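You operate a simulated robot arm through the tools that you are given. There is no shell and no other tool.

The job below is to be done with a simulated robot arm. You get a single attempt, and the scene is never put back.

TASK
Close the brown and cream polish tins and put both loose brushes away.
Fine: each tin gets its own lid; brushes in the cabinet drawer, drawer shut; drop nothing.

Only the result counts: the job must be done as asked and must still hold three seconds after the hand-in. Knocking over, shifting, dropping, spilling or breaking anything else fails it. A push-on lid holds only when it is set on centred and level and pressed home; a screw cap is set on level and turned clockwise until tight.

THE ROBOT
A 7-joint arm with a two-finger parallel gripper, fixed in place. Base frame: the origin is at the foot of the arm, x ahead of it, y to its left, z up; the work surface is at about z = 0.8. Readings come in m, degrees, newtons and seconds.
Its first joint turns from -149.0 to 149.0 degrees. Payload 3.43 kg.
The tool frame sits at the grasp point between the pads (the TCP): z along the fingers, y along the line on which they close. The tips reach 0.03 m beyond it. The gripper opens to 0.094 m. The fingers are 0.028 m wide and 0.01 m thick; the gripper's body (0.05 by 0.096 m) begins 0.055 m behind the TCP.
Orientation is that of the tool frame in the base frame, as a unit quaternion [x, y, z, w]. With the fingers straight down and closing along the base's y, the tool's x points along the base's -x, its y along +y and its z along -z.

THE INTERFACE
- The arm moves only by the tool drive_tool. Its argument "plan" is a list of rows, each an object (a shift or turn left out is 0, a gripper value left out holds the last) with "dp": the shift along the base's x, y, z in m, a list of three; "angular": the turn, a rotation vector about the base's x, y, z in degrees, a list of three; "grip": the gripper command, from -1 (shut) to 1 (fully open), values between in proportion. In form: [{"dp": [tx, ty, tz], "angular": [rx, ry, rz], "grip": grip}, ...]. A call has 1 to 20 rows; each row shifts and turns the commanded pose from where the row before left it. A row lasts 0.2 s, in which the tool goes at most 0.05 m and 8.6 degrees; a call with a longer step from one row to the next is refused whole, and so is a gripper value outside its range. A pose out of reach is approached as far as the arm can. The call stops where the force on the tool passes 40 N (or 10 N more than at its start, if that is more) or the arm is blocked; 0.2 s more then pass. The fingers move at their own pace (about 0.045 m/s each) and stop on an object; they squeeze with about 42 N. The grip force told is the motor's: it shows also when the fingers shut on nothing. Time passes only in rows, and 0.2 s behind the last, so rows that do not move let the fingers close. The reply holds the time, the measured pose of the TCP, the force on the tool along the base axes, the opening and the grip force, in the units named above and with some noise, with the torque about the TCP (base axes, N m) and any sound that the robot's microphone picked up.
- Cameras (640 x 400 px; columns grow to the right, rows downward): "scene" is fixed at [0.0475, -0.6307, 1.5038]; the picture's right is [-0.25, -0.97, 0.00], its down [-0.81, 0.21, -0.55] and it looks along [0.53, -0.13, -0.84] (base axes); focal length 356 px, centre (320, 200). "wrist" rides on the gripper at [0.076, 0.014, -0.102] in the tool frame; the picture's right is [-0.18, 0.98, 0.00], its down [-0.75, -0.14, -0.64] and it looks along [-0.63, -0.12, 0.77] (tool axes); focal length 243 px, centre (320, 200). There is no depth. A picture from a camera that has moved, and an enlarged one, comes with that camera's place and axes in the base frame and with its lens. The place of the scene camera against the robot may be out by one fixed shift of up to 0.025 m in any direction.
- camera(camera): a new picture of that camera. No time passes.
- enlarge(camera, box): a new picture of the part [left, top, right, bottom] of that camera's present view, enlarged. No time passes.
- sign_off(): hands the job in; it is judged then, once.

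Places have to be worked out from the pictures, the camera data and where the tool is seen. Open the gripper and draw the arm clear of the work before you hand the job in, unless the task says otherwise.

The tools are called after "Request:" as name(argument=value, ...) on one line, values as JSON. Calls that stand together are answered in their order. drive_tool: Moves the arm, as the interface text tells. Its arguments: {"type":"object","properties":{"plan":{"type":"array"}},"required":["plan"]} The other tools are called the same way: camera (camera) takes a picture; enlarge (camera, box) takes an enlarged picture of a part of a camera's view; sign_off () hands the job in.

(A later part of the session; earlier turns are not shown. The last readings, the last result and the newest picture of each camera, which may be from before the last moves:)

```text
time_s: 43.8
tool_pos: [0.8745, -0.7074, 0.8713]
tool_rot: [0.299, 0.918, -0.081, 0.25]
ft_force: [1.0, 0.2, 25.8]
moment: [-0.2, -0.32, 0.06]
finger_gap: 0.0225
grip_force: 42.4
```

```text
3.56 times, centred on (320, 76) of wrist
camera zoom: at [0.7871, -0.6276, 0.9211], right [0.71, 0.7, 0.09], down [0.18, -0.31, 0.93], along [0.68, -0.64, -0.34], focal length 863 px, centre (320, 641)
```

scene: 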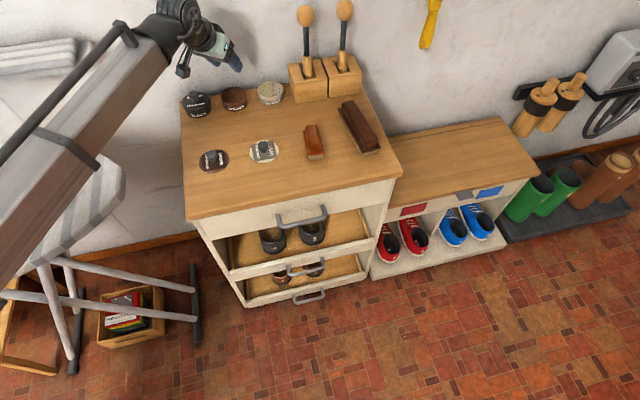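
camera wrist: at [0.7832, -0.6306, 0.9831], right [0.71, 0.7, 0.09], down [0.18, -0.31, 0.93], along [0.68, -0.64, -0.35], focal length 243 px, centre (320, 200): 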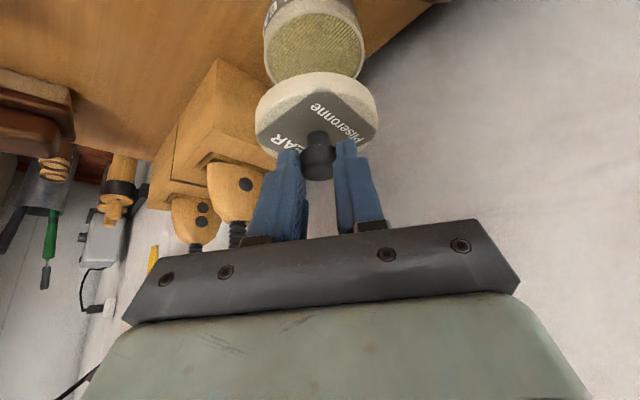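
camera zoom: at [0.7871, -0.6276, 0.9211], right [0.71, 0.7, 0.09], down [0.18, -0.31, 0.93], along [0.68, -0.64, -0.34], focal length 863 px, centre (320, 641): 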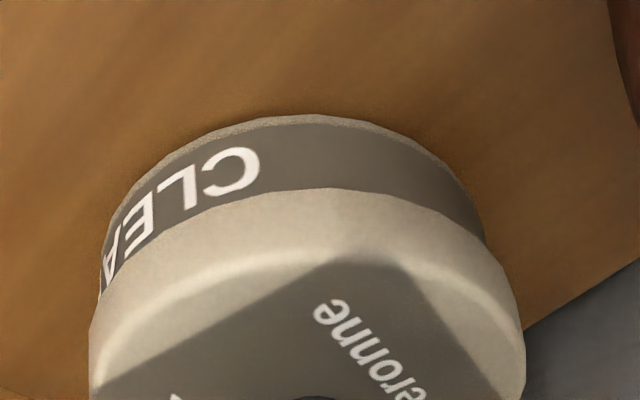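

Height and offset match the seated brown lid within about 1 mm. I'll let the lid settle level on the tin, release it, and inspect from above before pressing again.

Request:
drive_tool(plan=[{"dp": [0, 0, 0.0026]}, {}, {"grip": -0.35}, {"grip": -0.2}, {"grip": -0.1}, {"grip": -0.1}, {}])

Request:
enlarge(camera="scene", box=[250, 84, 290, 109])

```text
time_s: 45.4
tool_pos: [0.8731, -0.7075, 0.8712]
tool_rot: [0.3, 0.918, -0.081, 0.245]
ft_force: [0.5, -0.2, -1.0]
moment: [0.01, 0.01, -0.01]
finger_gap: 0.0424
grip_force: 0.0
heard: snap
```

```text
16.00 times, centred on (270, 96) of scene
camera zoom: at [0.0475, -0.6307, 1.5038], right [-0.25, -0.97, 0.0], down [-0.81, 0.21, -0.55], along [0.53, -0.13, -0.84], focal length 5687 px, centre (1120, 1856)
```

zoom: 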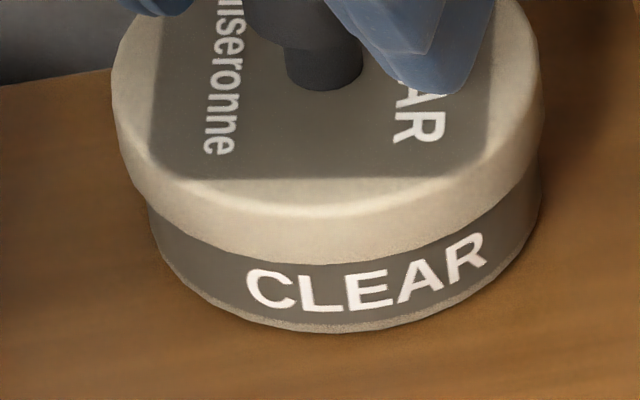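

The "snap" came as the lid levelled on release. I'll rise straight up and inspect the closed tins.

Request:
drive_tool(plan=[{"dp": [0, 0, 0.01]}, {"dp": [0, 0, 0.03]}, {"dp": [0, 0, 0.04]}, {"dp": [-0.04, 0.02, 0]}, {"dp": [-0.04, 0.02, 0]}, {}])

Request:
camera(camera="wrist")

Request:
enlarge(camera="scene", box=[180, 70, 308, 150])

```text
time_s: 46.8
tool_pos: [0.7924, -0.6659, 0.9522]
tool_rot: [0.299, 0.918, -0.081, 0.246]
ft_force: [0.8, -0.4, 0.7]
moment: [-0.01, 0.01, 0.01]
finger_gap: 0.0425
grip_force: 0.1
```

```text
taken
camera wrist: at [0.7054, -0.586, 1.0018], right [0.71, 0.7, 0.09], down [0.18, -0.31, 0.93], along [0.68, -0.64, -0.35], focal length 243 px, centre (320, 200)
```

wrist: 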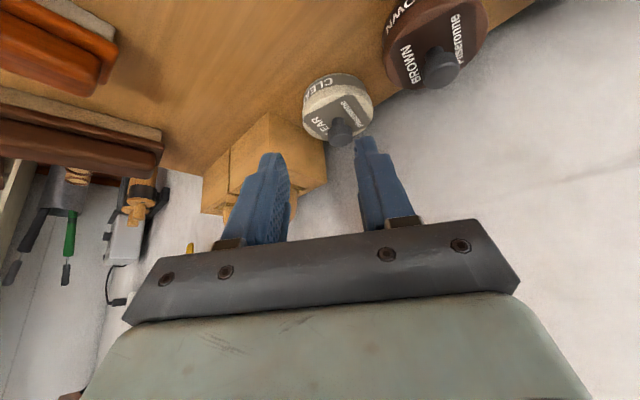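

```text
5.00 times, centred on (244, 110) of scene
camera zoom: at [0.0475, -0.6307, 1.5038], right [-0.25, -0.97, 0.0], down [-0.81, 0.21, -0.55], along [0.53, -0.13, -0.84], focal length 1777 px, centre (700, 650)
```

zoom: 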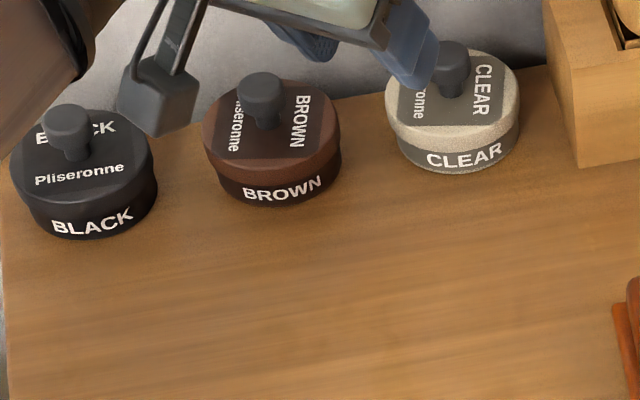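

Both tins now look closed. Next is the drawer: I'll bring the tool upright in front of the cabinet to view the handle with the wrist camera.

Request:
drive_tool(plan=[{"dp": [-0.03, 0, 0.03], "angular": [4.41, 6.07, 0]}, {"dp": [-0.04, 0, 0.02], "angular": [4.41, 6.07, 0]}, {"dp": [-0.045, 0, 0.01], "angular": [4.41, 6.07, 0]}, {"dp": [-0.045, 0, 0.01], "angular": [4.41, 6.07, 0]}, {"dp": [-0.045, -0.005, 0], "angular": [0, 0, 7.2]}, {"dp": [-0.045, -0.005, 0], "angular": [0, 0, 7.2]}, {"dp": [-0.045, -0.005, 0], "angular": [0, 0, 7.2]}, {"dp": [-0.045, -0.005, 0], "angular": [0, 0, 7.2]}, {"dp": [-0.045, -0.005, 0], "angular": [0, 0, 7.2]}, {"dp": [-0.045, -0.005, 0]}, {"dp": [-0.032, -0.004, 0]}, {}])

Request:
camera(camera="wrist")

Request:
camera(camera="scene")

```text
time_s: 49.4
tool_pos: [0.331, -0.7026, 1.0213]
tool_rot: [0.0, 1.0, 0.0, 0.0]
ft_force: [0.0, 0.5, 0.2]
moment: [-0.01, 0.02, 0.03]
finger_gap: 0.0424
grip_force: 0.1
```

```text
taken
camera wrist: at [0.2544, -0.6892, 1.1224], right [0.18, 0.98, 0.0], down [0.75, -0.14, 0.64], along [0.63, -0.12, -0.77], focal length 243 px, centre (320, 200)
```

wrist: 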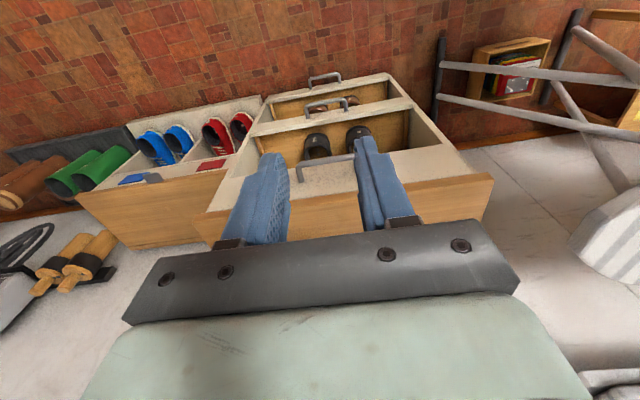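

```text
taken
```

scene: 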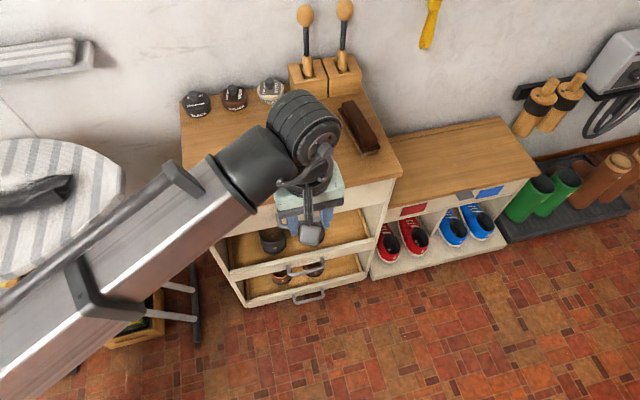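

The handle shows up between the fingers. I'll enlarge it to measure.

Request:
enlarge(camera="wrist", box=[230, 120, 406, 230])

Request:
enlarge(camera="wrist", box=[190, 60, 500, 254])

```text
3.64 times, centred on (318, 175) of wrist
camera zoom: at [0.2544, -0.6892, 1.1224], right [0.18, 0.98, 0.0], down [0.75, -0.14, 0.64], along [0.63, -0.12, -0.77], focal length 882 px, centre (327, 291)
```

zoom: 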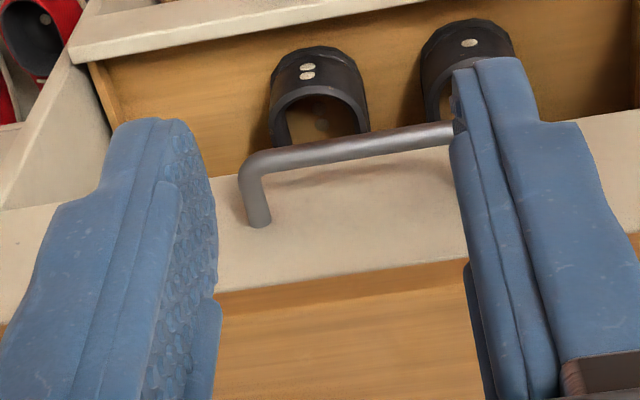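

```text
2.06 times, centred on (345, 157) of wrist
camera zoom: at [0.2544, -0.6892, 1.1224], right [0.18, 0.98, 0.0], down [0.75, -0.14, 0.64], along [0.63, -0.12, -0.77], focal length 500 px, centre (268, 289)
```

zoom: 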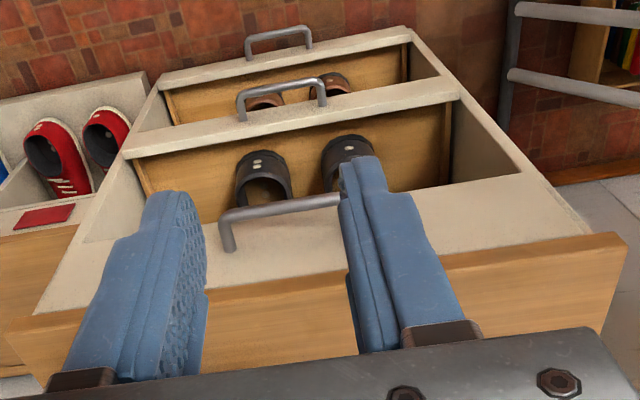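

The bar is at about x=0.4955, z=0.716, spanning y from -0.66 to -0.78, with the drawer front at x≈0.531. I'll turn the tool to point forward and 30° down with the fingers closing in the vertical plane, still well away from the cabinet.

Request:
drive_tool(plan=[{"dp": [0, -0.0017, 0], "angular": [0, 0, -8.2], "grip": -0.2}, {"angular": [0, 0, -8.2]}, {"angular": [0, 0, -8.2]}, {"angular": [0, 0, -8.2]}, {"angular": [0, 0, -8.2]}, {"angular": [0, 0, -8.2]}, {"angular": [0, 0, -8.2]}, {"angular": [0, 0, -8.2]}, {"angular": [0, 0, -8.2]}, {"angular": [0, 0, -8.2]}, {"angular": [0, 0, -8.0]}, {}])

Request:
camera(camera="scene")

```text
time_s: 52.0
tool_pos: [0.3324, -0.7031, 1.0206]
tool_rot: [0.708, 0.706, -0.001, -0.001]
ft_force: [-0.2, -0.5, -0.4]
moment: [0.04, 0.0, 0.03]
finger_gap: 0.0377
grip_force: 0.1
```

```text
taken
```

scene: 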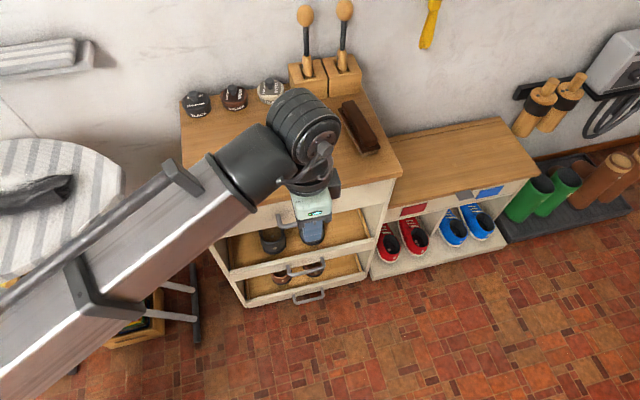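

The yaw is reached. Now I'll tilt the fingers forward by 60° in steps.

Request:
drive_tool(plan=[{"angular": [0, -8.5, 0]}, {"angular": [0, -8.5, 0]}, {"angular": [0, -8.5, 0]}, {"angular": [0, -8.5, 0]}, {"angular": [0, -8.5, 0]}, {"angular": [0, -8.5, 0]}, {"angular": [0, -8.5, 0]}, {"angular": [0, -0.5, 0]}, {}, {}])

Request:
camera(camera="scene")

Request:
camera(camera="wrist")

```text
time_s: 54.2
tool_pos: [0.3319, -0.7028, 1.0218]
tool_rot: [0.613, 0.612, 0.353, 0.354]
ft_force: [-1.0, 0.4, 0.5]
moment: [-0.01, -0.01, 0.01]
finger_gap: 0.0374
grip_force: 0.0
```

```text
taken
```

scene: 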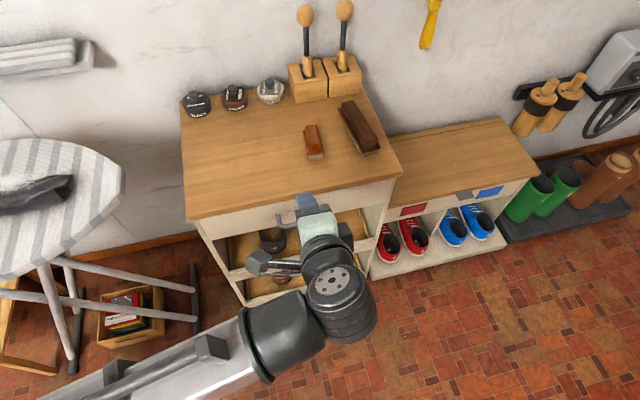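

```text
taken
camera wrist: at [0.25, -0.6273, 1.0847], right [0.49, -0.19, 0.85], down [-0.63, -0.75, 0.2], along [0.6, -0.63, -0.49], focal length 243 px, centre (320, 200)
```

wrist: 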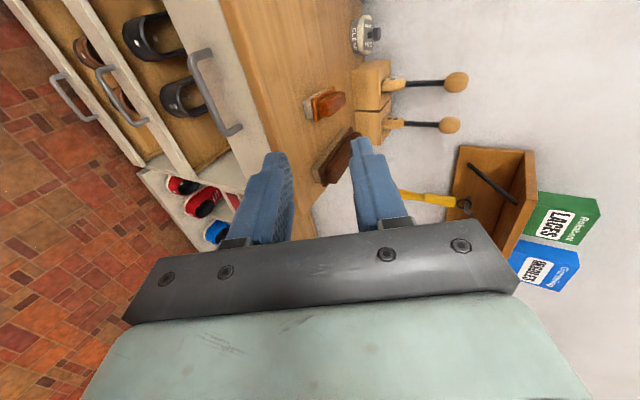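

The tool now points forward and down. I'll lower it in front of the cabinet to the pre-grasp point, about 6 cm off the bar.

Request:
drive_tool(plan=[{"dp": [0.005, -0.0034, -0.045]}, {"dp": [0.005, -0.0034, -0.045]}, {"dp": [0.005, -0.0034, -0.045]}, {"dp": [0.005, -0.0034, -0.045]}, {"dp": [0.005, -0.0034, -0.045]}, {"dp": [0.03, 0, -0.018]}, {"dp": [0.03, 0, -0.017]}, {"dp": [0.0265, 0, -0.016]}, {}, {}])

Request:
camera(camera="wrist")

Request:
camera(camera="scene")

```text
time_s: 56.4
tool_pos: [0.4416, -0.722, 0.7442]
tool_rot: [0.613, 0.612, 0.353, 0.354]
ft_force: [0.7, -0.1, 0.3]
moment: [-0.01, 0.03, 0.0]
finger_gap: 0.0372
grip_force: 0.1
```

```text
taken
camera wrist: at [0.3609, -0.6459, 0.8073], right [0.49, -0.19, 0.85], down [-0.63, -0.75, 0.2], along [0.6, -0.63, -0.49], focal length 243 px, centre (320, 200)
```

wrist: 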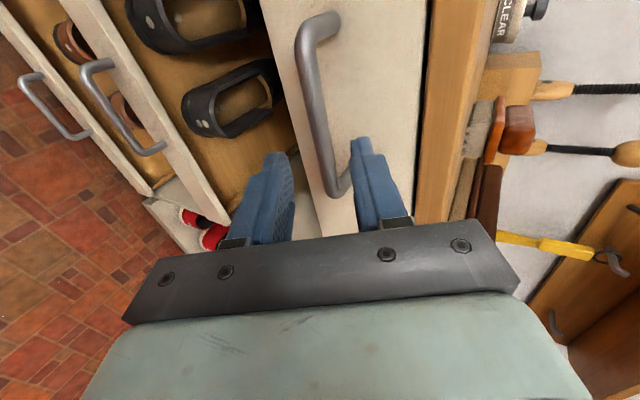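

```text
taken
```

scene: 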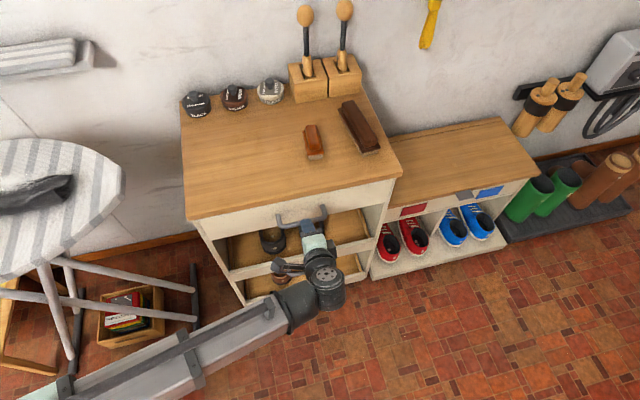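

The bar runs straight between the fingers, and its measured line agrees (x≈0.4955, z≈0.716). I'll narrow the gap a little and advance along the finger direction onto the bar.

Request:
drive_tool(plan=[{"grip": -0.35}, {"grip": -0.35}, {"dp": [0.0139, 0, -0.008]}, {"dp": [0.0139, 0, -0.008]}, {"dp": [0.0139, 0, -0.008]}, {}])

Request:
camera(camera="wrist")

Request:
enlarge(camera="scene", box=[250, 180, 378, 260])

```text
time_s: 57.8
tool_pos: [0.4823, -0.7219, 0.7204]
tool_rot: [0.613, 0.612, 0.353, 0.353]
ft_force: [-0.2, 1.0, 0.5]
moment: [0.02, 0.01, 0.01]
finger_gap: 0.0304
grip_force: 0.1
```

```text
taken
camera wrist: at [0.4023, -0.6456, 0.7846], right [0.49, -0.19, 0.85], down [-0.63, -0.75, 0.2], along [0.6, -0.63, -0.49], focal length 243 px, centre (320, 200)
```

wrist: 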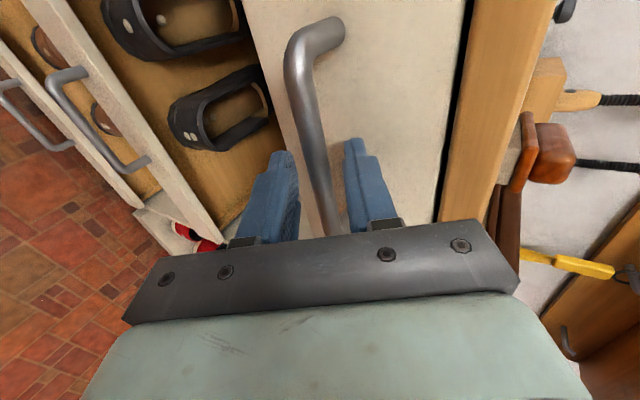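

```text
5.00 times, centred on (314, 220) of scene
camera zoom: at [0.0475, -0.6307, 1.5038], right [-0.25, -0.97, 0.0], down [-0.81, 0.21, -0.55], along [0.53, -0.13, -0.84], focal length 1777 px, centre (350, 100)
```

zoom: 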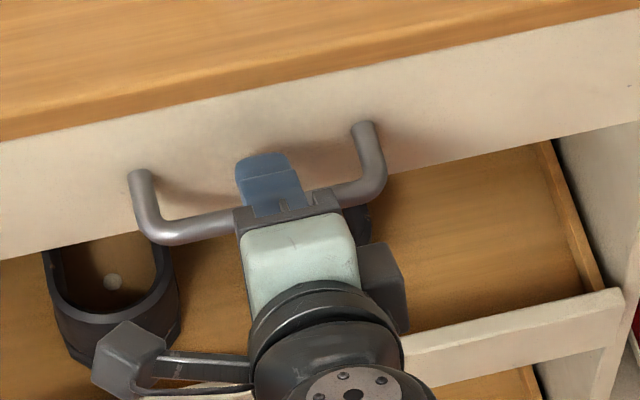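

The bar is between the fingers with no contact. I'll close on it.

Request:
drive_tool(plan=[{"grip": -0.7}, {"grip": -1}, {"grip": -1}, {"grip": -1}, {}])

Request:
camera(camera="wrist")

```text
time_s: 59.0
tool_pos: [0.4839, -0.7216, 0.7215]
tool_rot: [0.613, 0.612, 0.353, 0.354]
ft_force: [0.9, -0.5, 2.4]
moment: [-0.61, -0.04, 0.51]
finger_gap: 0.0128
grip_force: 44.9
```

```text
taken
camera wrist: at [0.4021, -0.6455, 0.7848], right [0.49, -0.18, 0.85], down [-0.63, -0.75, 0.2], along [0.6, -0.63, -0.49], focal length 243 px, centre (320, 200)
```

wrist: 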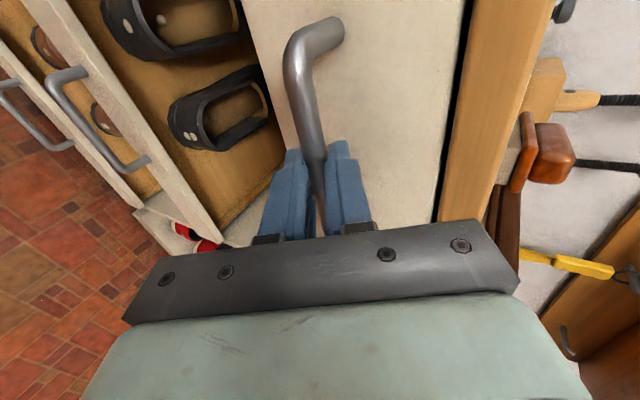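

The bar is gripped (12.8 mm). I'll pull gently toward -x and watch the force.

Request:
drive_tool(plan=[{"dp": [-0.01, 0, 0]}, {"dp": [-0.015, 0, 0]}, {"dp": [-0.02, 0, 0]}, {"dp": [-0.02, 0, 0]}, {}])

Request:
camera(camera="scene")

```text
time_s: 60.2
tool_pos: [0.4186, -0.721, 0.7213]
tool_rot: [0.612, 0.613, 0.353, 0.354]
ft_force: [1.2, -0.8, 16.3]
moment: [-0.36, -0.22, 0.75]
finger_gap: 0.0129
grip_force: 45.1
```

```text
taken
```

scene: 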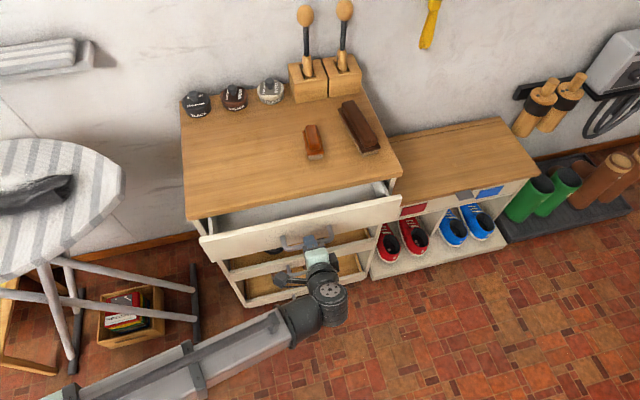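

The drawer opens smoothly. A 16 N vertical load has built up, so I'll lift the command about 1 mm and keep pulling.

Request:
drive_tool(plan=[{"dp": [-0.01, 0, 0.0012]}, {"dp": [-0.02, 0, 0]}, {"dp": [-0.02, 0, 0]}, {"dp": [-0.02, 0, 0]}, {"dp": [-0.02, 0, 0]}, {"dp": [-0.02, 0, 0]}, {}])

Request:
camera(camera="scene")

```text
time_s: 61.8
tool_pos: [0.3093, -0.72, 0.7209]
tool_rot: [0.613, 0.612, 0.353, 0.354]
ft_force: [-1.7, -15.5, -13.2]
moment: [-0.39, 0.22, 0.94]
finger_gap: 0.0124
grip_force: 44.1
```

```text
taken
```

scene: 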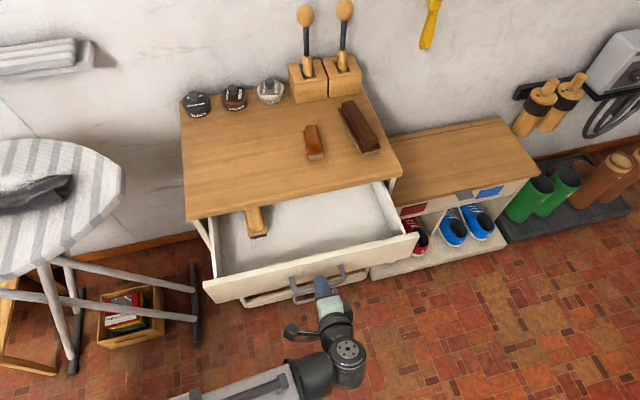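

The drawer is open by about 17 cm and already holds one brush at the left. I'll relieve the side load and pull a little further.

Request:
drive_tool(plan=[{"dp": [0, -0.0015, -0.0012]}, {"dp": [-0.015, 0, 0]}, {"dp": [-0.015, 0, 0]}, {"dp": [-0.015, 0, 0]}, {}])

Request:
camera(camera="scene")

```text
time_s: 63.0
tool_pos: [0.2655, -0.7211, 0.7214]
tool_rot: [0.613, 0.612, 0.354, 0.354]
ft_force: [-1.5, 5.4, -7.5]
moment: [-0.69, 0.09, 0.32]
finger_gap: 0.0128
grip_force: 45.0
```

```text
taken
```

scene: 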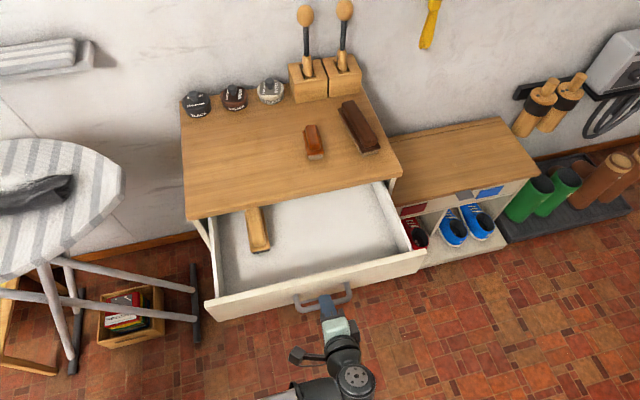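

The drawer is open about 22 cm, with free space to the right of the brush already inside. I'll let go of the handle and back off along the finger line.

Request:
drive_tool(plan=[{"grip": -0.6}, {"grip": -0.3}, {"grip": -0.3}, {"dp": [-0.013, 0, 0.0075]}, {"dp": [-0.026, 0, 0.015]}, {"dp": [-0.026, 0, 0.015]}, {"dp": [0, 0, 0.04]}, {"dp": [0, 0, 0.045]}, {"dp": [0, 0, 0.045]}, {"dp": [0, 0, 0.045]}, {"dp": [0, 0, 0.045]}, {"dp": [0, 0, 0.045]}, {}])

Request:
camera(camera="scene")

Request:
camera(camera="wrist")

```text
time_s: 65.8
tool_pos: [0.1986, -0.722, 1.023]
tool_rot: [0.613, 0.612, 0.354, 0.352]
ft_force: [0.3, -0.5, -0.1]
moment: [0.0, 0.0, -0.02]
finger_gap: 0.0329
grip_force: 0.1
```

```text
taken
```

scene: 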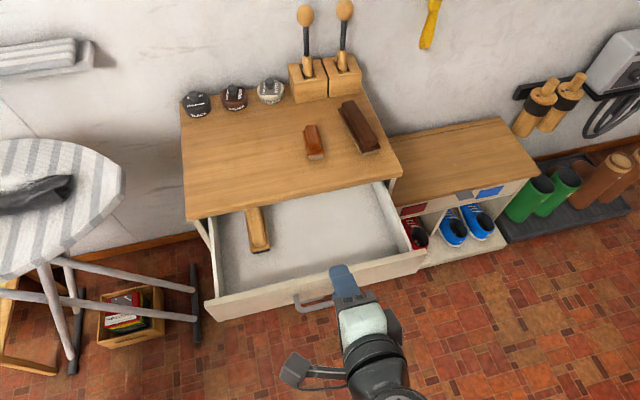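

```text
taken
camera wrist: at [0.1171, -0.6464, 1.0877], right [0.49, -0.19, 0.85], down [-0.63, -0.75, 0.2], along [0.6, -0.63, -0.49], focal length 243 px, centre (320, 200)
```

wrist: 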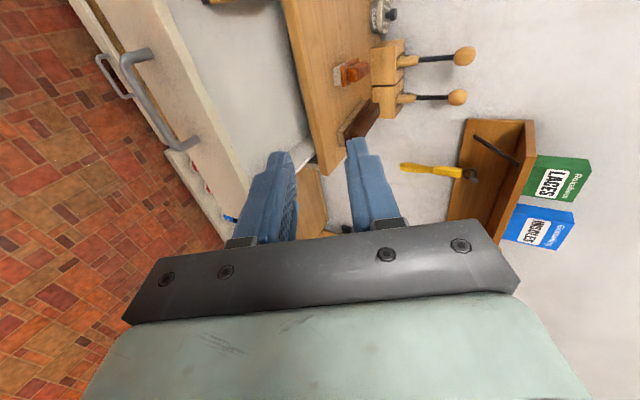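

The drawer stayed open. Now for the small brush: I'll reorient to fingers tilted 30° toward +x, closing along y, while moving high over the cabinet.

Request:
drive_tool(plan=[{"dp": [0.02, 0, 0.01], "angular": [0, 7.5, 0], "grip": 0.3}, {"dp": [0.02, 0, 0.01], "angular": [0, 7.5, 0]}, {"dp": [0.02, 0, 0], "angular": [0, 7.5, 0]}, {"dp": [0.02, 0, 0], "angular": [0, 7.5, 0]}, {"dp": [0.028, -0.005, 0], "angular": [-4.09, 0, 7.085]}, {"dp": [0.028, -0.005, 0], "angular": [-4.09, 0, 7.085]}, {"dp": [0.028, -0.005, 0], "angular": [-4.09, 0, 7.085]}, {"dp": [0.028, -0.005, 0], "angular": [-4.09, 0, 7.085]}, {"dp": [0.028, -0.005, 0], "angular": [-4.09, 0, 7.085]}, {"dp": [0.028, -0.005, 0], "angular": [-4.09, 0, 7.085]}, {"dp": [0.028, -0.005, 0], "angular": [-4.09, 0, 7.085]}, {"dp": [0.028, -0.005, 0], "angular": [-4.09, 0, 7.085]}, {"dp": [0.028, -0.005, 0], "angular": [-4.09, 0, 7.085]}, {"dp": [0.028, -0.005, 0], "angular": [-4.09, 0, 7.085]}, {"dp": [0.028, -0.005, 0], "angular": [-4.09, 0, 7.085]}, {}])

Request:
camera(camera="wrist")

Request:
camera(camera="scene")

```text
time_s: 69.2
tool_pos: [0.5904, -0.776, 1.0428]
tool_rot: [0.0, 0.966, -0.001, 0.259]
ft_force: [-0.5, -0.3, -0.1]
moment: [0.0, -0.01, -0.01]
finger_gap: 0.0611
grip_force: 0.1
```

```text
taken
camera wrist: at [0.4729, -0.762, 1.0932], right [0.16, 0.98, 0.09], down [0.33, -0.14, 0.93], along [0.93, -0.12, -0.35], focal length 243 px, centre (320, 200)
```

wrist: 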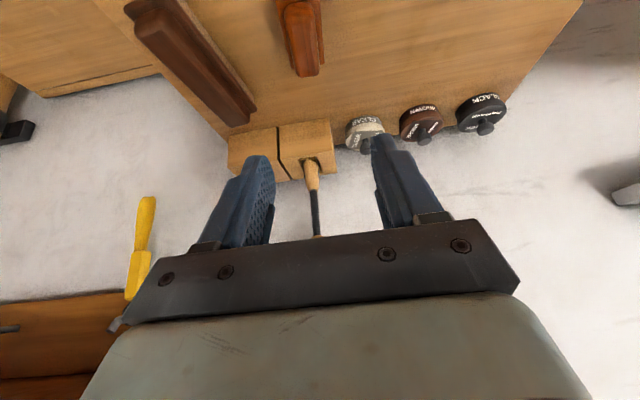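

```text
taken
```

scene: 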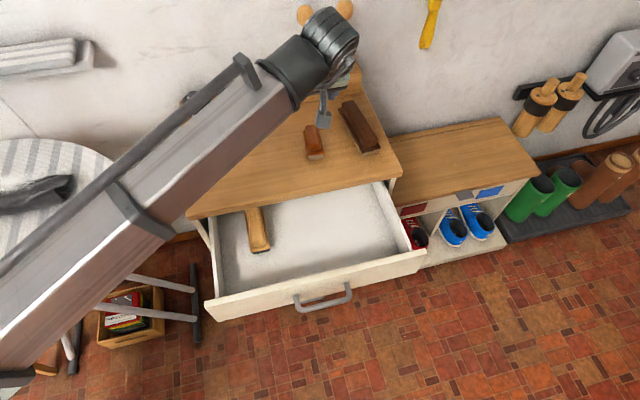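

The tilted orientation is good. I'll lower to just in front of and above the small brush to view it closely.

Request:
drive_tool(plan=[{"dp": [-0.01, -0.004, -0.045]}, {"dp": [-0.01, -0.004, -0.045]}, {"dp": [0, -0.003, -0.04]}, {}, {}])

Request:
camera(camera="wrist")

Request:
enlarge(camera="scene", box=[260, 80, 420, 180])

```text
time_s: 70.4
tool_pos: [0.5698, -0.7882, 0.9133]
tool_rot: [0.001, 0.966, 0.0, 0.26]
ft_force: [0.2, -0.5, -0.1]
moment: [0.02, 0.0, 0.01]
finger_gap: 0.061
grip_force: 0.1
```

```text
taken
camera wrist: at [0.4523, -0.7736, 0.9632], right [0.16, 0.98, 0.09], down [0.33, -0.14, 0.93], along [0.93, -0.12, -0.35], focal length 243 px, centre (320, 200)
```

wrist: 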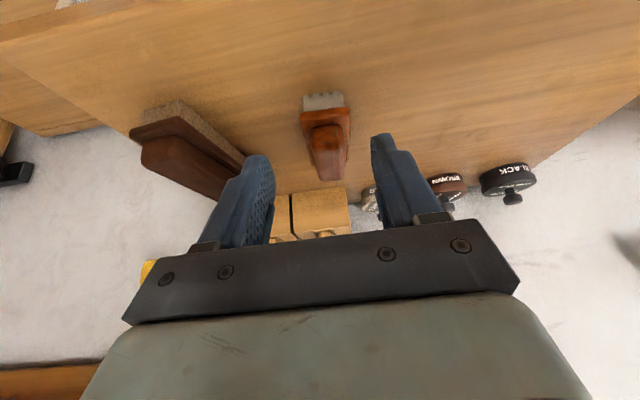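

```text
4.00 times, centred on (340, 130) of scene
camera zoom: at [0.0475, -0.6307, 1.5038], right [-0.25, -0.97, 0.0], down [-0.81, 0.21, -0.55], along [0.53, -0.13, -0.84], focal length 1422 px, centre (240, 480)
```

zoom: 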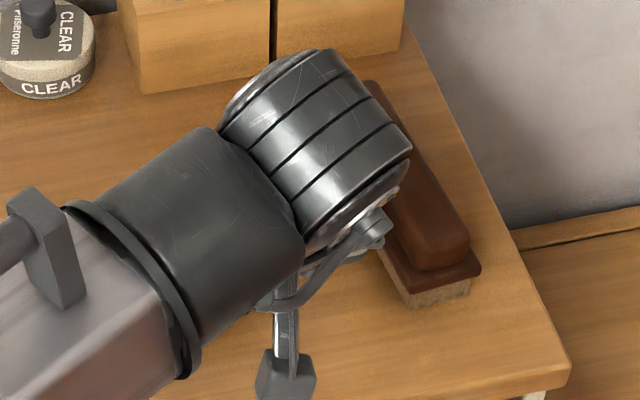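

Request:
enlarge(camera="wrist", box=[240, 75, 416, 185])

Request:
enlarge(camera="wrist", box=[100, 85, 276, 195])

```text
3.64 times, centred on (328, 130) of wrist
camera zoom: at [0.4523, -0.7736, 0.9632], right [0.16, 0.98, 0.09], down [0.33, -0.14, 0.93], along [0.93, -0.12, -0.35], focal length 882 px, centre (291, 454)
```

zoom: 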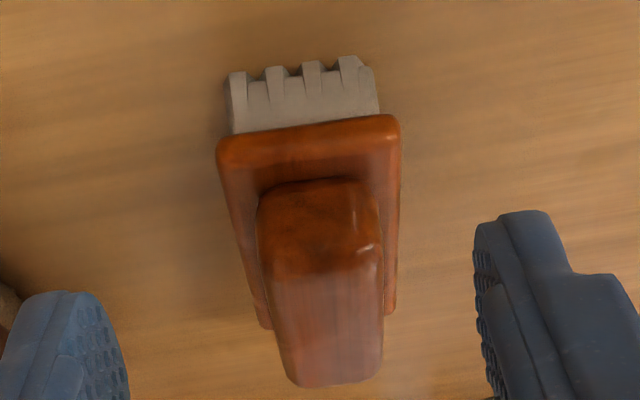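

```text
3.64 times, centred on (188, 140) of wrist
camera zoom: at [0.4523, -0.7736, 0.9632], right [0.16, 0.98, 0.09], down [0.33, -0.14, 0.93], along [0.93, -0.12, -0.35], focal length 882 px, centre (800, 418)
```

zoom: 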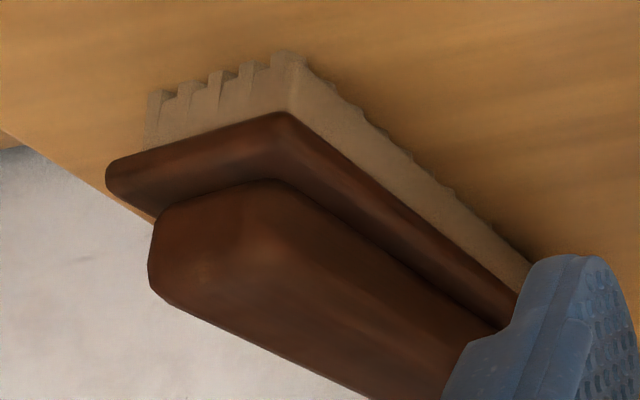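

I measure the small brush's centre at about (0.66, -0.786), with the plate 41 mm wide at z≈0.825 and the handle top at 0.8475. I'll move above it with a matching 4° yaw and wider fingers, then descend around it.

Request:
drive_tool(plan=[{"dp": [0.04, 0.001, 0], "angular": [0, 0, -4], "grip": 0.5}, {"dp": [0.041, 0.001, 0]}, {}, {"dp": [0, 0, -0.02]}, {"dp": [0, 0, -0.02]}, {}])

Request:
camera(camera="wrist")

Request:
enlarge(camera="scene", box=[260, 100, 380, 175])

```text
time_s: 71.8
tool_pos: [0.6491, -0.7859, 0.8738]
tool_rot: [0.034, 0.965, -0.009, 0.26]
ft_force: [0.7, 0.4, 0.2]
moment: [-0.01, -0.01, -0.01]
finger_gap: 0.0705
grip_force: 0.1
```

```text
taken
camera wrist: at [0.5332, -0.7635, 0.9241], right [0.23, 0.97, 0.09], down [0.32, -0.16, 0.93], along [0.92, -0.19, -0.35], focal length 243 px, centre (320, 200)
```

wrist: 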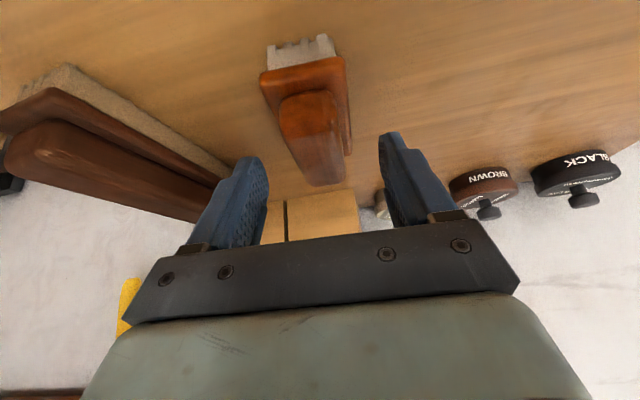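

```text
5.33 times, centred on (320, 138) of scene
camera zoom: at [0.0475, -0.6307, 1.5038], right [-0.25, -0.97, 0.0], down [-0.81, 0.21, -0.55], along [0.53, -0.13, -0.84], focal length 1896 px, centre (320, 533)
```

zoom: 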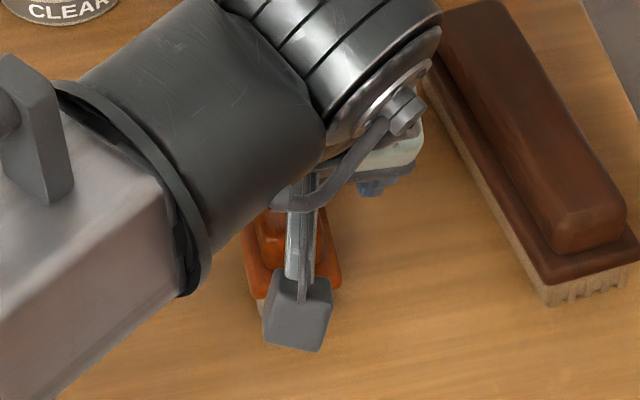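

The brush is centred between the fingers. I'll descend to grasp height and close on the plate.

Request:
drive_tool(plan=[{"dp": [0.001, 0, -0.015]}, {"dp": [0, 0, -0.012]}, {"dp": [0, 0, -0.006]}, {}, {"grip": 0.1}, {"grip": -0.2}, {"grip": -0.5}, {"grip": -1}, {"grip": -1}])

Request:
camera(camera="wrist")

```text
time_s: 73.8
tool_pos: [0.6514, -0.7872, 0.8418]
tool_rot: [0.035, 0.965, -0.009, 0.259]
ft_force: [1.2, 0.9, -0.2]
moment: [0.01, -0.02, 0.01]
finger_gap: 0.0433
grip_force: 42.2
```

```text
taken
camera wrist: at [0.5345, -0.764, 0.891], right [0.23, 0.97, 0.09], down [0.32, -0.16, 0.93], along [0.92, -0.18, -0.35], focal length 243 px, centre (320, 200)
```

wrist: 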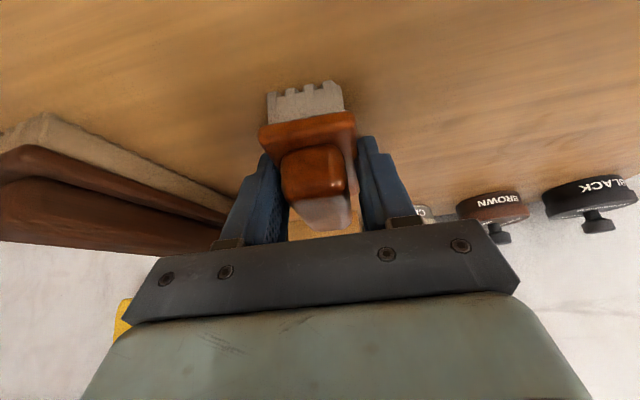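

It grips the plate at 43 mm. I'll lift slowly and check that the brush hangs steady.

Request:
drive_tool(plan=[{"dp": [0, 0, 0.01]}, {"dp": [0, 0, 0.02]}, {"dp": [0, 0, 0.03]}, {}])

Request:
camera(camera="wrist")

Request:
enlarge(camera="scene", box=[200, 90, 440, 300])

```text
time_s: 74.8
tool_pos: [0.6512, -0.7847, 0.9013]
tool_rot: [0.036, 0.966, -0.009, 0.258]
ft_force: [0.2, 0.3, -0.9]
moment: [0.02, 0.02, -0.03]
finger_gap: 0.0432
grip_force: 42.0
```

```text
taken
camera wrist: at [0.5351, -0.7631, 0.9518], right [0.23, 0.97, 0.09], down [0.32, -0.16, 0.93], along [0.92, -0.18, -0.35], focal length 243 px, centre (320, 200)
```

wrist: 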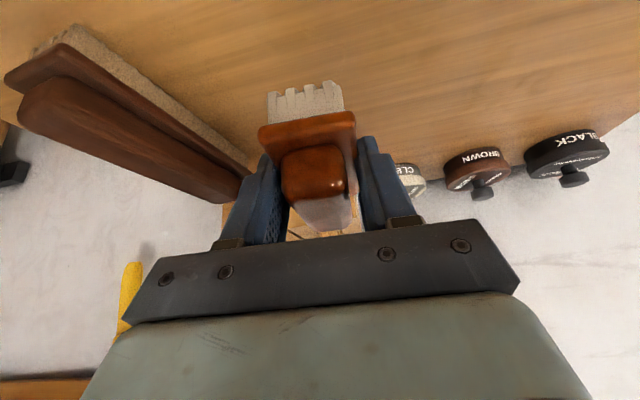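

```text
1.90 times, centred on (320, 195) of scene
camera zoom: at [0.0475, -0.6307, 1.5038], right [-0.25, -0.97, 0.0], down [-0.81, 0.21, -0.55], along [0.53, -0.13, -0.84], focal length 677 px, centre (320, 210)
```

zoom: 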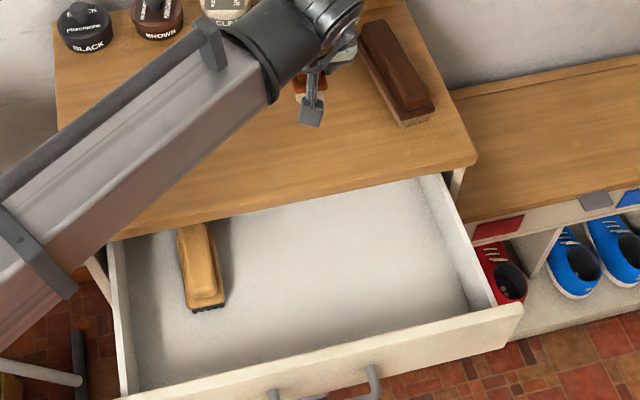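

The brush is held steadily, with its base about 42 mm below the TCP. I'll zoom into the open drawer to work out its floor height and walls before carrying the brush over.

Request:
enlarge(camera="scene", box=[330, 170, 450, 290])

Request:
enlarge(camera="scene", box=[195, 200, 315, 330])

```text
3.33 times, centred on (390, 230) of scene
camera zoom: at [0.0475, -0.6307, 1.5038], right [-0.25, -0.97, 0.0], down [-0.81, 0.21, -0.55], along [0.53, -0.13, -0.84], focal length 1185 px, centre (87, 100)
```

zoom: 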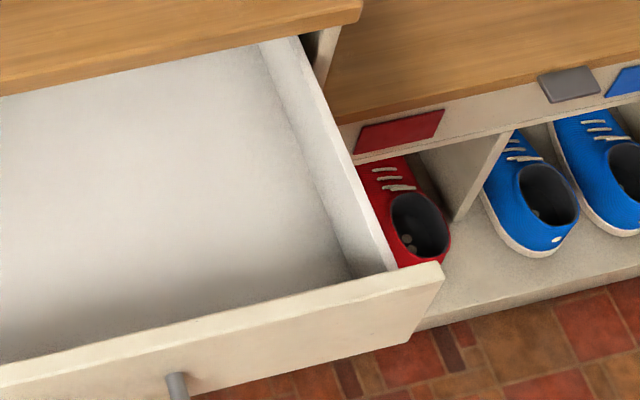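

```text
3.08 times, centred on (255, 265) of scene
camera zoom: at [0.0475, -0.6307, 1.5038], right [-0.25, -0.97, 0.0], down [-0.81, 0.21, -0.55], along [0.53, -0.13, -0.84], focal length 1094 px, centre (520, 0)
```

zoom: 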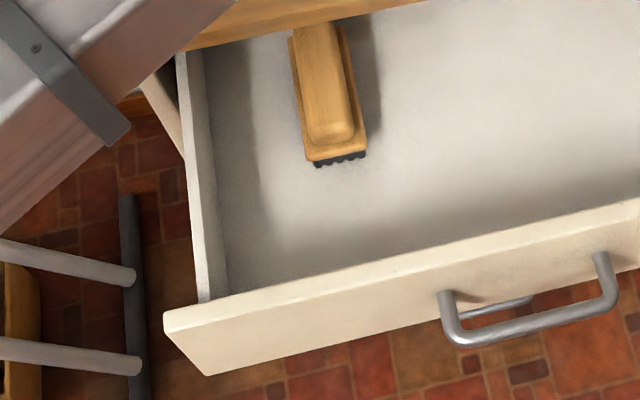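

The drawer floor is around z≈0.69–0.70, the inner walls are at y≈-0.495 and -0.937, and the front panel's inner face is at x≈0.33. I'll carry the small brush over the drawer's right end while yawing to -90°, which keeps it level.

Request:
drive_tool(plan=[{"dp": [0, 0, 0.025]}, {"dp": [-0.02, -0.0074, 0.0025], "angular": [0, 0, -7.82]}, {"dp": [-0.02, -0.0074, 0.0025], "angular": [0, 0, -7.82]}, {"dp": [-0.02, -0.0074, 0.0025], "angular": [0, 0, -7.82]}, {"dp": [-0.02, -0.0074, 0.0025], "angular": [0, 0, -7.82]}, {"dp": [-0.02, -0.0074, 0.0025], "angular": [0, 0, -7.82]}, {"dp": [-0.02, -0.0074, 0.0025], "angular": [0, 0, -7.82]}, {"dp": [-0.02, -0.0074, 0.0025], "angular": [0, 0, -7.82]}, {"dp": [-0.02, -0.0074, 0.0025], "angular": [0, 0, -7.82]}, {"dp": [-0.02, -0.0074, 0.0025], "angular": [0, 0, -7.82]}, {"dp": [-0.02, -0.0074, 0.0025], "angular": [0, 0, -7.82]}, {"dp": [-0.02, -0.0074, 0], "angular": [0, 0, -7.8]}, {}, {}])

Request:
camera(camera="wrist")

Request:
camera(camera="scene")

```text
time_s: 77.8
tool_pos: [0.4314, -0.8676, 0.9517]
tool_rot: [0.684, 0.682, -0.184, 0.183]
ft_force: [-0.6, -0.2, -0.9]
moment: [-0.02, 0.0, -0.02]
finger_gap: 0.0434
grip_force: 41.7
```

```text
taken
camera wrist: at [0.4456, -0.7517, 1.0014], right [0.98, -0.16, 0.09], down [-0.14, -0.33, 0.93], along [-0.12, -0.93, -0.35], focal length 243 px, centre (320, 200)
```

wrist: 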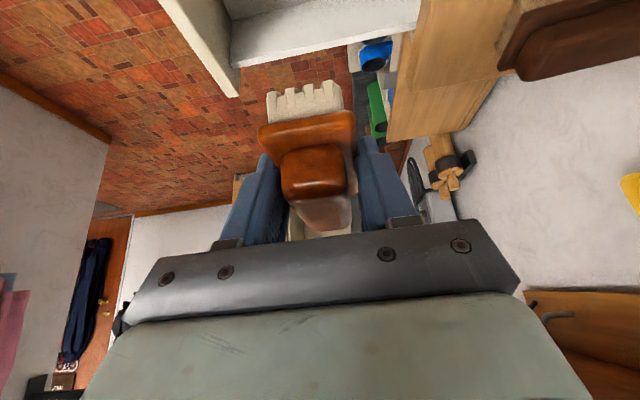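

```text
taken
```

scene: 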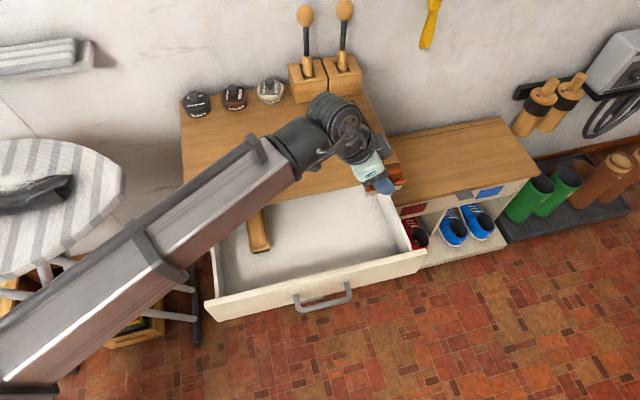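

The brush is level above the drawer's right end. I'll enlarge the wrist view to place the right wall and panel relative to the tool.

Request:
enlarge(camera="wrist", box=[150, 0, 440, 160])

Request:
enlarge(camera="scene", box=[300, 140, 440, 290])

```text
2.21 times, centred on (295, 80) of wrist
camera zoom: at [0.4456, -0.7517, 1.0014], right [0.98, -0.16, 0.09], down [-0.14, -0.33, 0.93], along [-0.12, -0.93, -0.35], focal length 535 px, centre (375, 465)
```

zoom: 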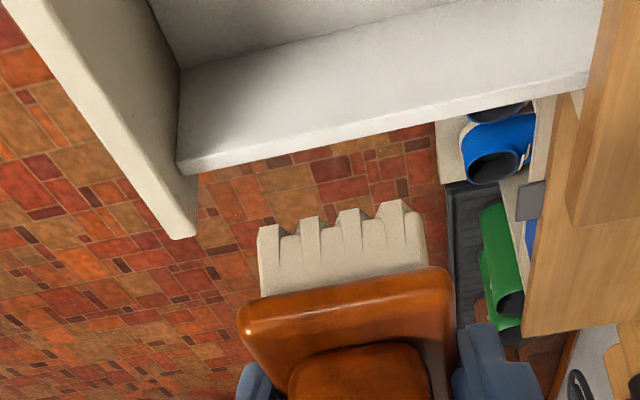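

```text
2.67 times, centred on (370, 215) of scene
camera zoom: at [0.0475, -0.6307, 1.5038], right [-0.25, -0.97, 0.0], down [-0.81, 0.21, -0.55], along [0.53, -0.13, -0.84], focal length 948 px, centre (187, 160)
```

zoom: 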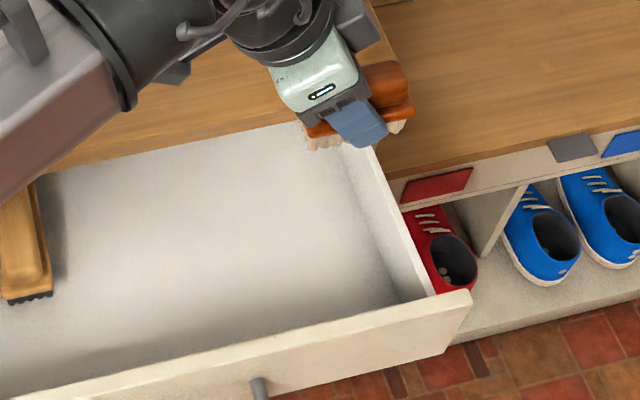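

By triangulation the floor is at z≈0.68, the right inner wall at y≈-0.944, and the panel's inner face at x≈0.337, so the brush fits at (0.43, -0.876). I'll lower it into the drawer, going slowly near the floor.

Request:
drive_tool(plan=[{"dp": [0, 0, -0.04]}, {"dp": [0, 0, -0.04]}, {"dp": [0, 0, -0.04]}, {"dp": [0, 0, -0.04]}, {"dp": [0, 0, -0.03]}, {"dp": [0, 0, -0.015]}, {}])

Request:
camera(camera="wrist")

Request:
enlarge(camera="scene", box=[300, 140, 440, 290])

```text
time_s: 79.4
tool_pos: [0.4308, -0.8674, 0.745]
tool_rot: [0.683, 0.682, -0.185, 0.183]
ft_force: [-0.1, -0.5, -0.8]
moment: [-0.03, -0.01, -0.01]
finger_gap: 0.0434
grip_force: 42.1
```

```text
taken
camera wrist: at [0.4448, -0.7505, 0.7955], right [0.98, -0.16, 0.09], down [-0.14, -0.33, 0.93], along [-0.12, -0.93, -0.35], focal length 243 px, centre (320, 200)
```

wrist: 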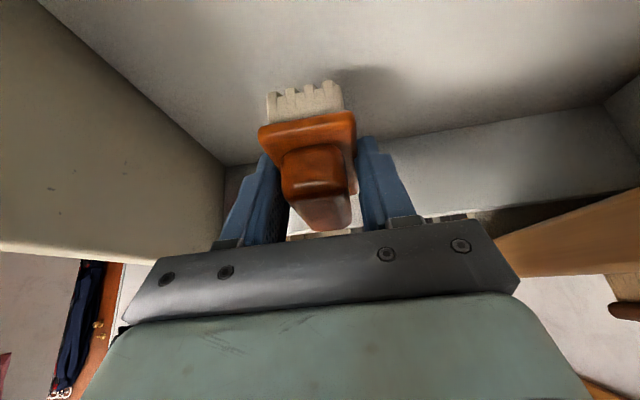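

```text
2.67 times, centred on (370, 215) of scene
camera zoom: at [0.0475, -0.6307, 1.5038], right [-0.25, -0.97, 0.0], down [-0.81, 0.21, -0.55], along [0.53, -0.13, -0.84], focal length 948 px, centre (187, 160)
```

zoom: 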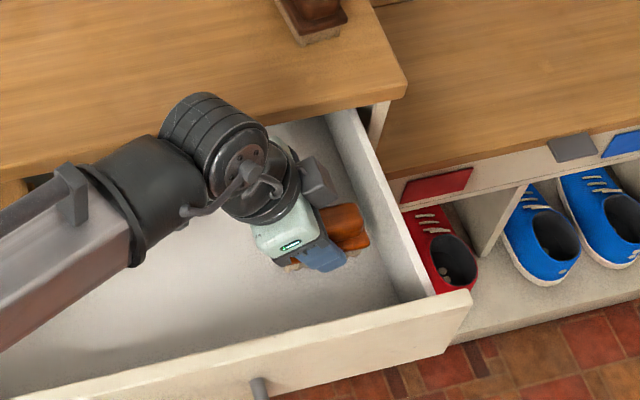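

The brush is about 2 cm above the drawer floor and the arm is clear. I'll lower in small steps until it touches.

Request:
drive_tool(plan=[{"dp": [0, 0, -0.008]}, {"dp": [0, 0, -0.006]}, {"dp": [0, 0, -0.004]}])

```text
time_s: 80.2
tool_pos: [0.4291, -0.8686, 0.7265]
tool_rot: [0.684, 0.682, -0.184, 0.184]
ft_force: [-0.8, 0.2, -1.1]
moment: [0.03, 0.02, 0.0]
finger_gap: 0.0434
grip_force: 42.0
```

Request:
drive_tool(plan=[{"dp": [0, 0, -0.002]}, {"dp": [0, 0, -0.002]}, {"dp": [0, 0, -0.002]}])

Request:
camera(camera="wrist")

```text
time_s: 81.0
tool_pos: [0.431, -0.8671, 0.7219]
tool_rot: [0.684, 0.682, -0.184, 0.183]
ft_force: [-0.2, 0.2, -1.7]
moment: [0.01, 0.02, -0.04]
finger_gap: 0.0435
grip_force: 41.9
```

```text
taken
camera wrist: at [0.4447, -0.7503, 0.7717], right [0.98, -0.16, 0.09], down [-0.14, -0.33, 0.93], along [-0.12, -0.93, -0.35], focal length 243 px, centre (320, 200)
```

wrist: 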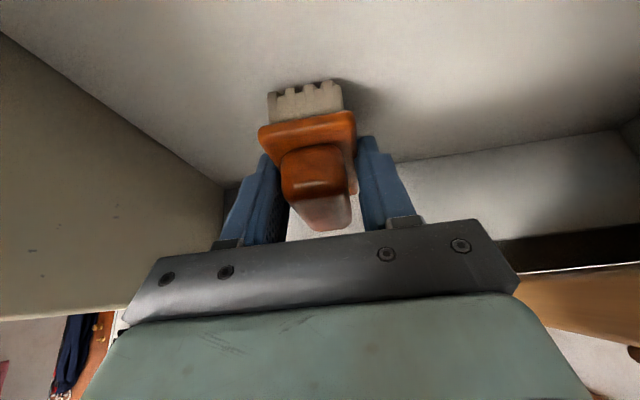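

The shadow is closing in on the bristles. I'll continue in 1.5–2 mm steps.

Request:
drive_tool(plan=[{"dp": [0, 0, -0.0015]}, {"dp": [0, 0, -0.0015]}, {"dp": [0, 0, -0.0015]}])

Request:
enlarge(camera="wrist", box=[230, 50, 410, 162])

```text
time_s: 81.8
tool_pos: [0.4312, -0.8683, 0.7189]
tool_rot: [0.684, 0.682, -0.184, 0.184]
ft_force: [0.4, 1.4, 3.2]
moment: [-0.04, 0.07, -0.02]
finger_gap: 0.0434
grip_force: 42.5
```

```text
3.56 times, centred on (320, 106) of wrist
camera zoom: at [0.4448, -0.7502, 0.768], right [0.98, -0.16, 0.09], down [-0.14, -0.33, 0.93], along [-0.12, -0.93, -0.35], focal length 863 px, centre (320, 534)
```

zoom: 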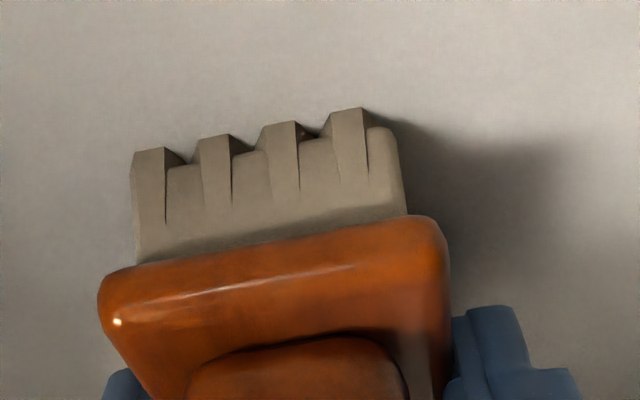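

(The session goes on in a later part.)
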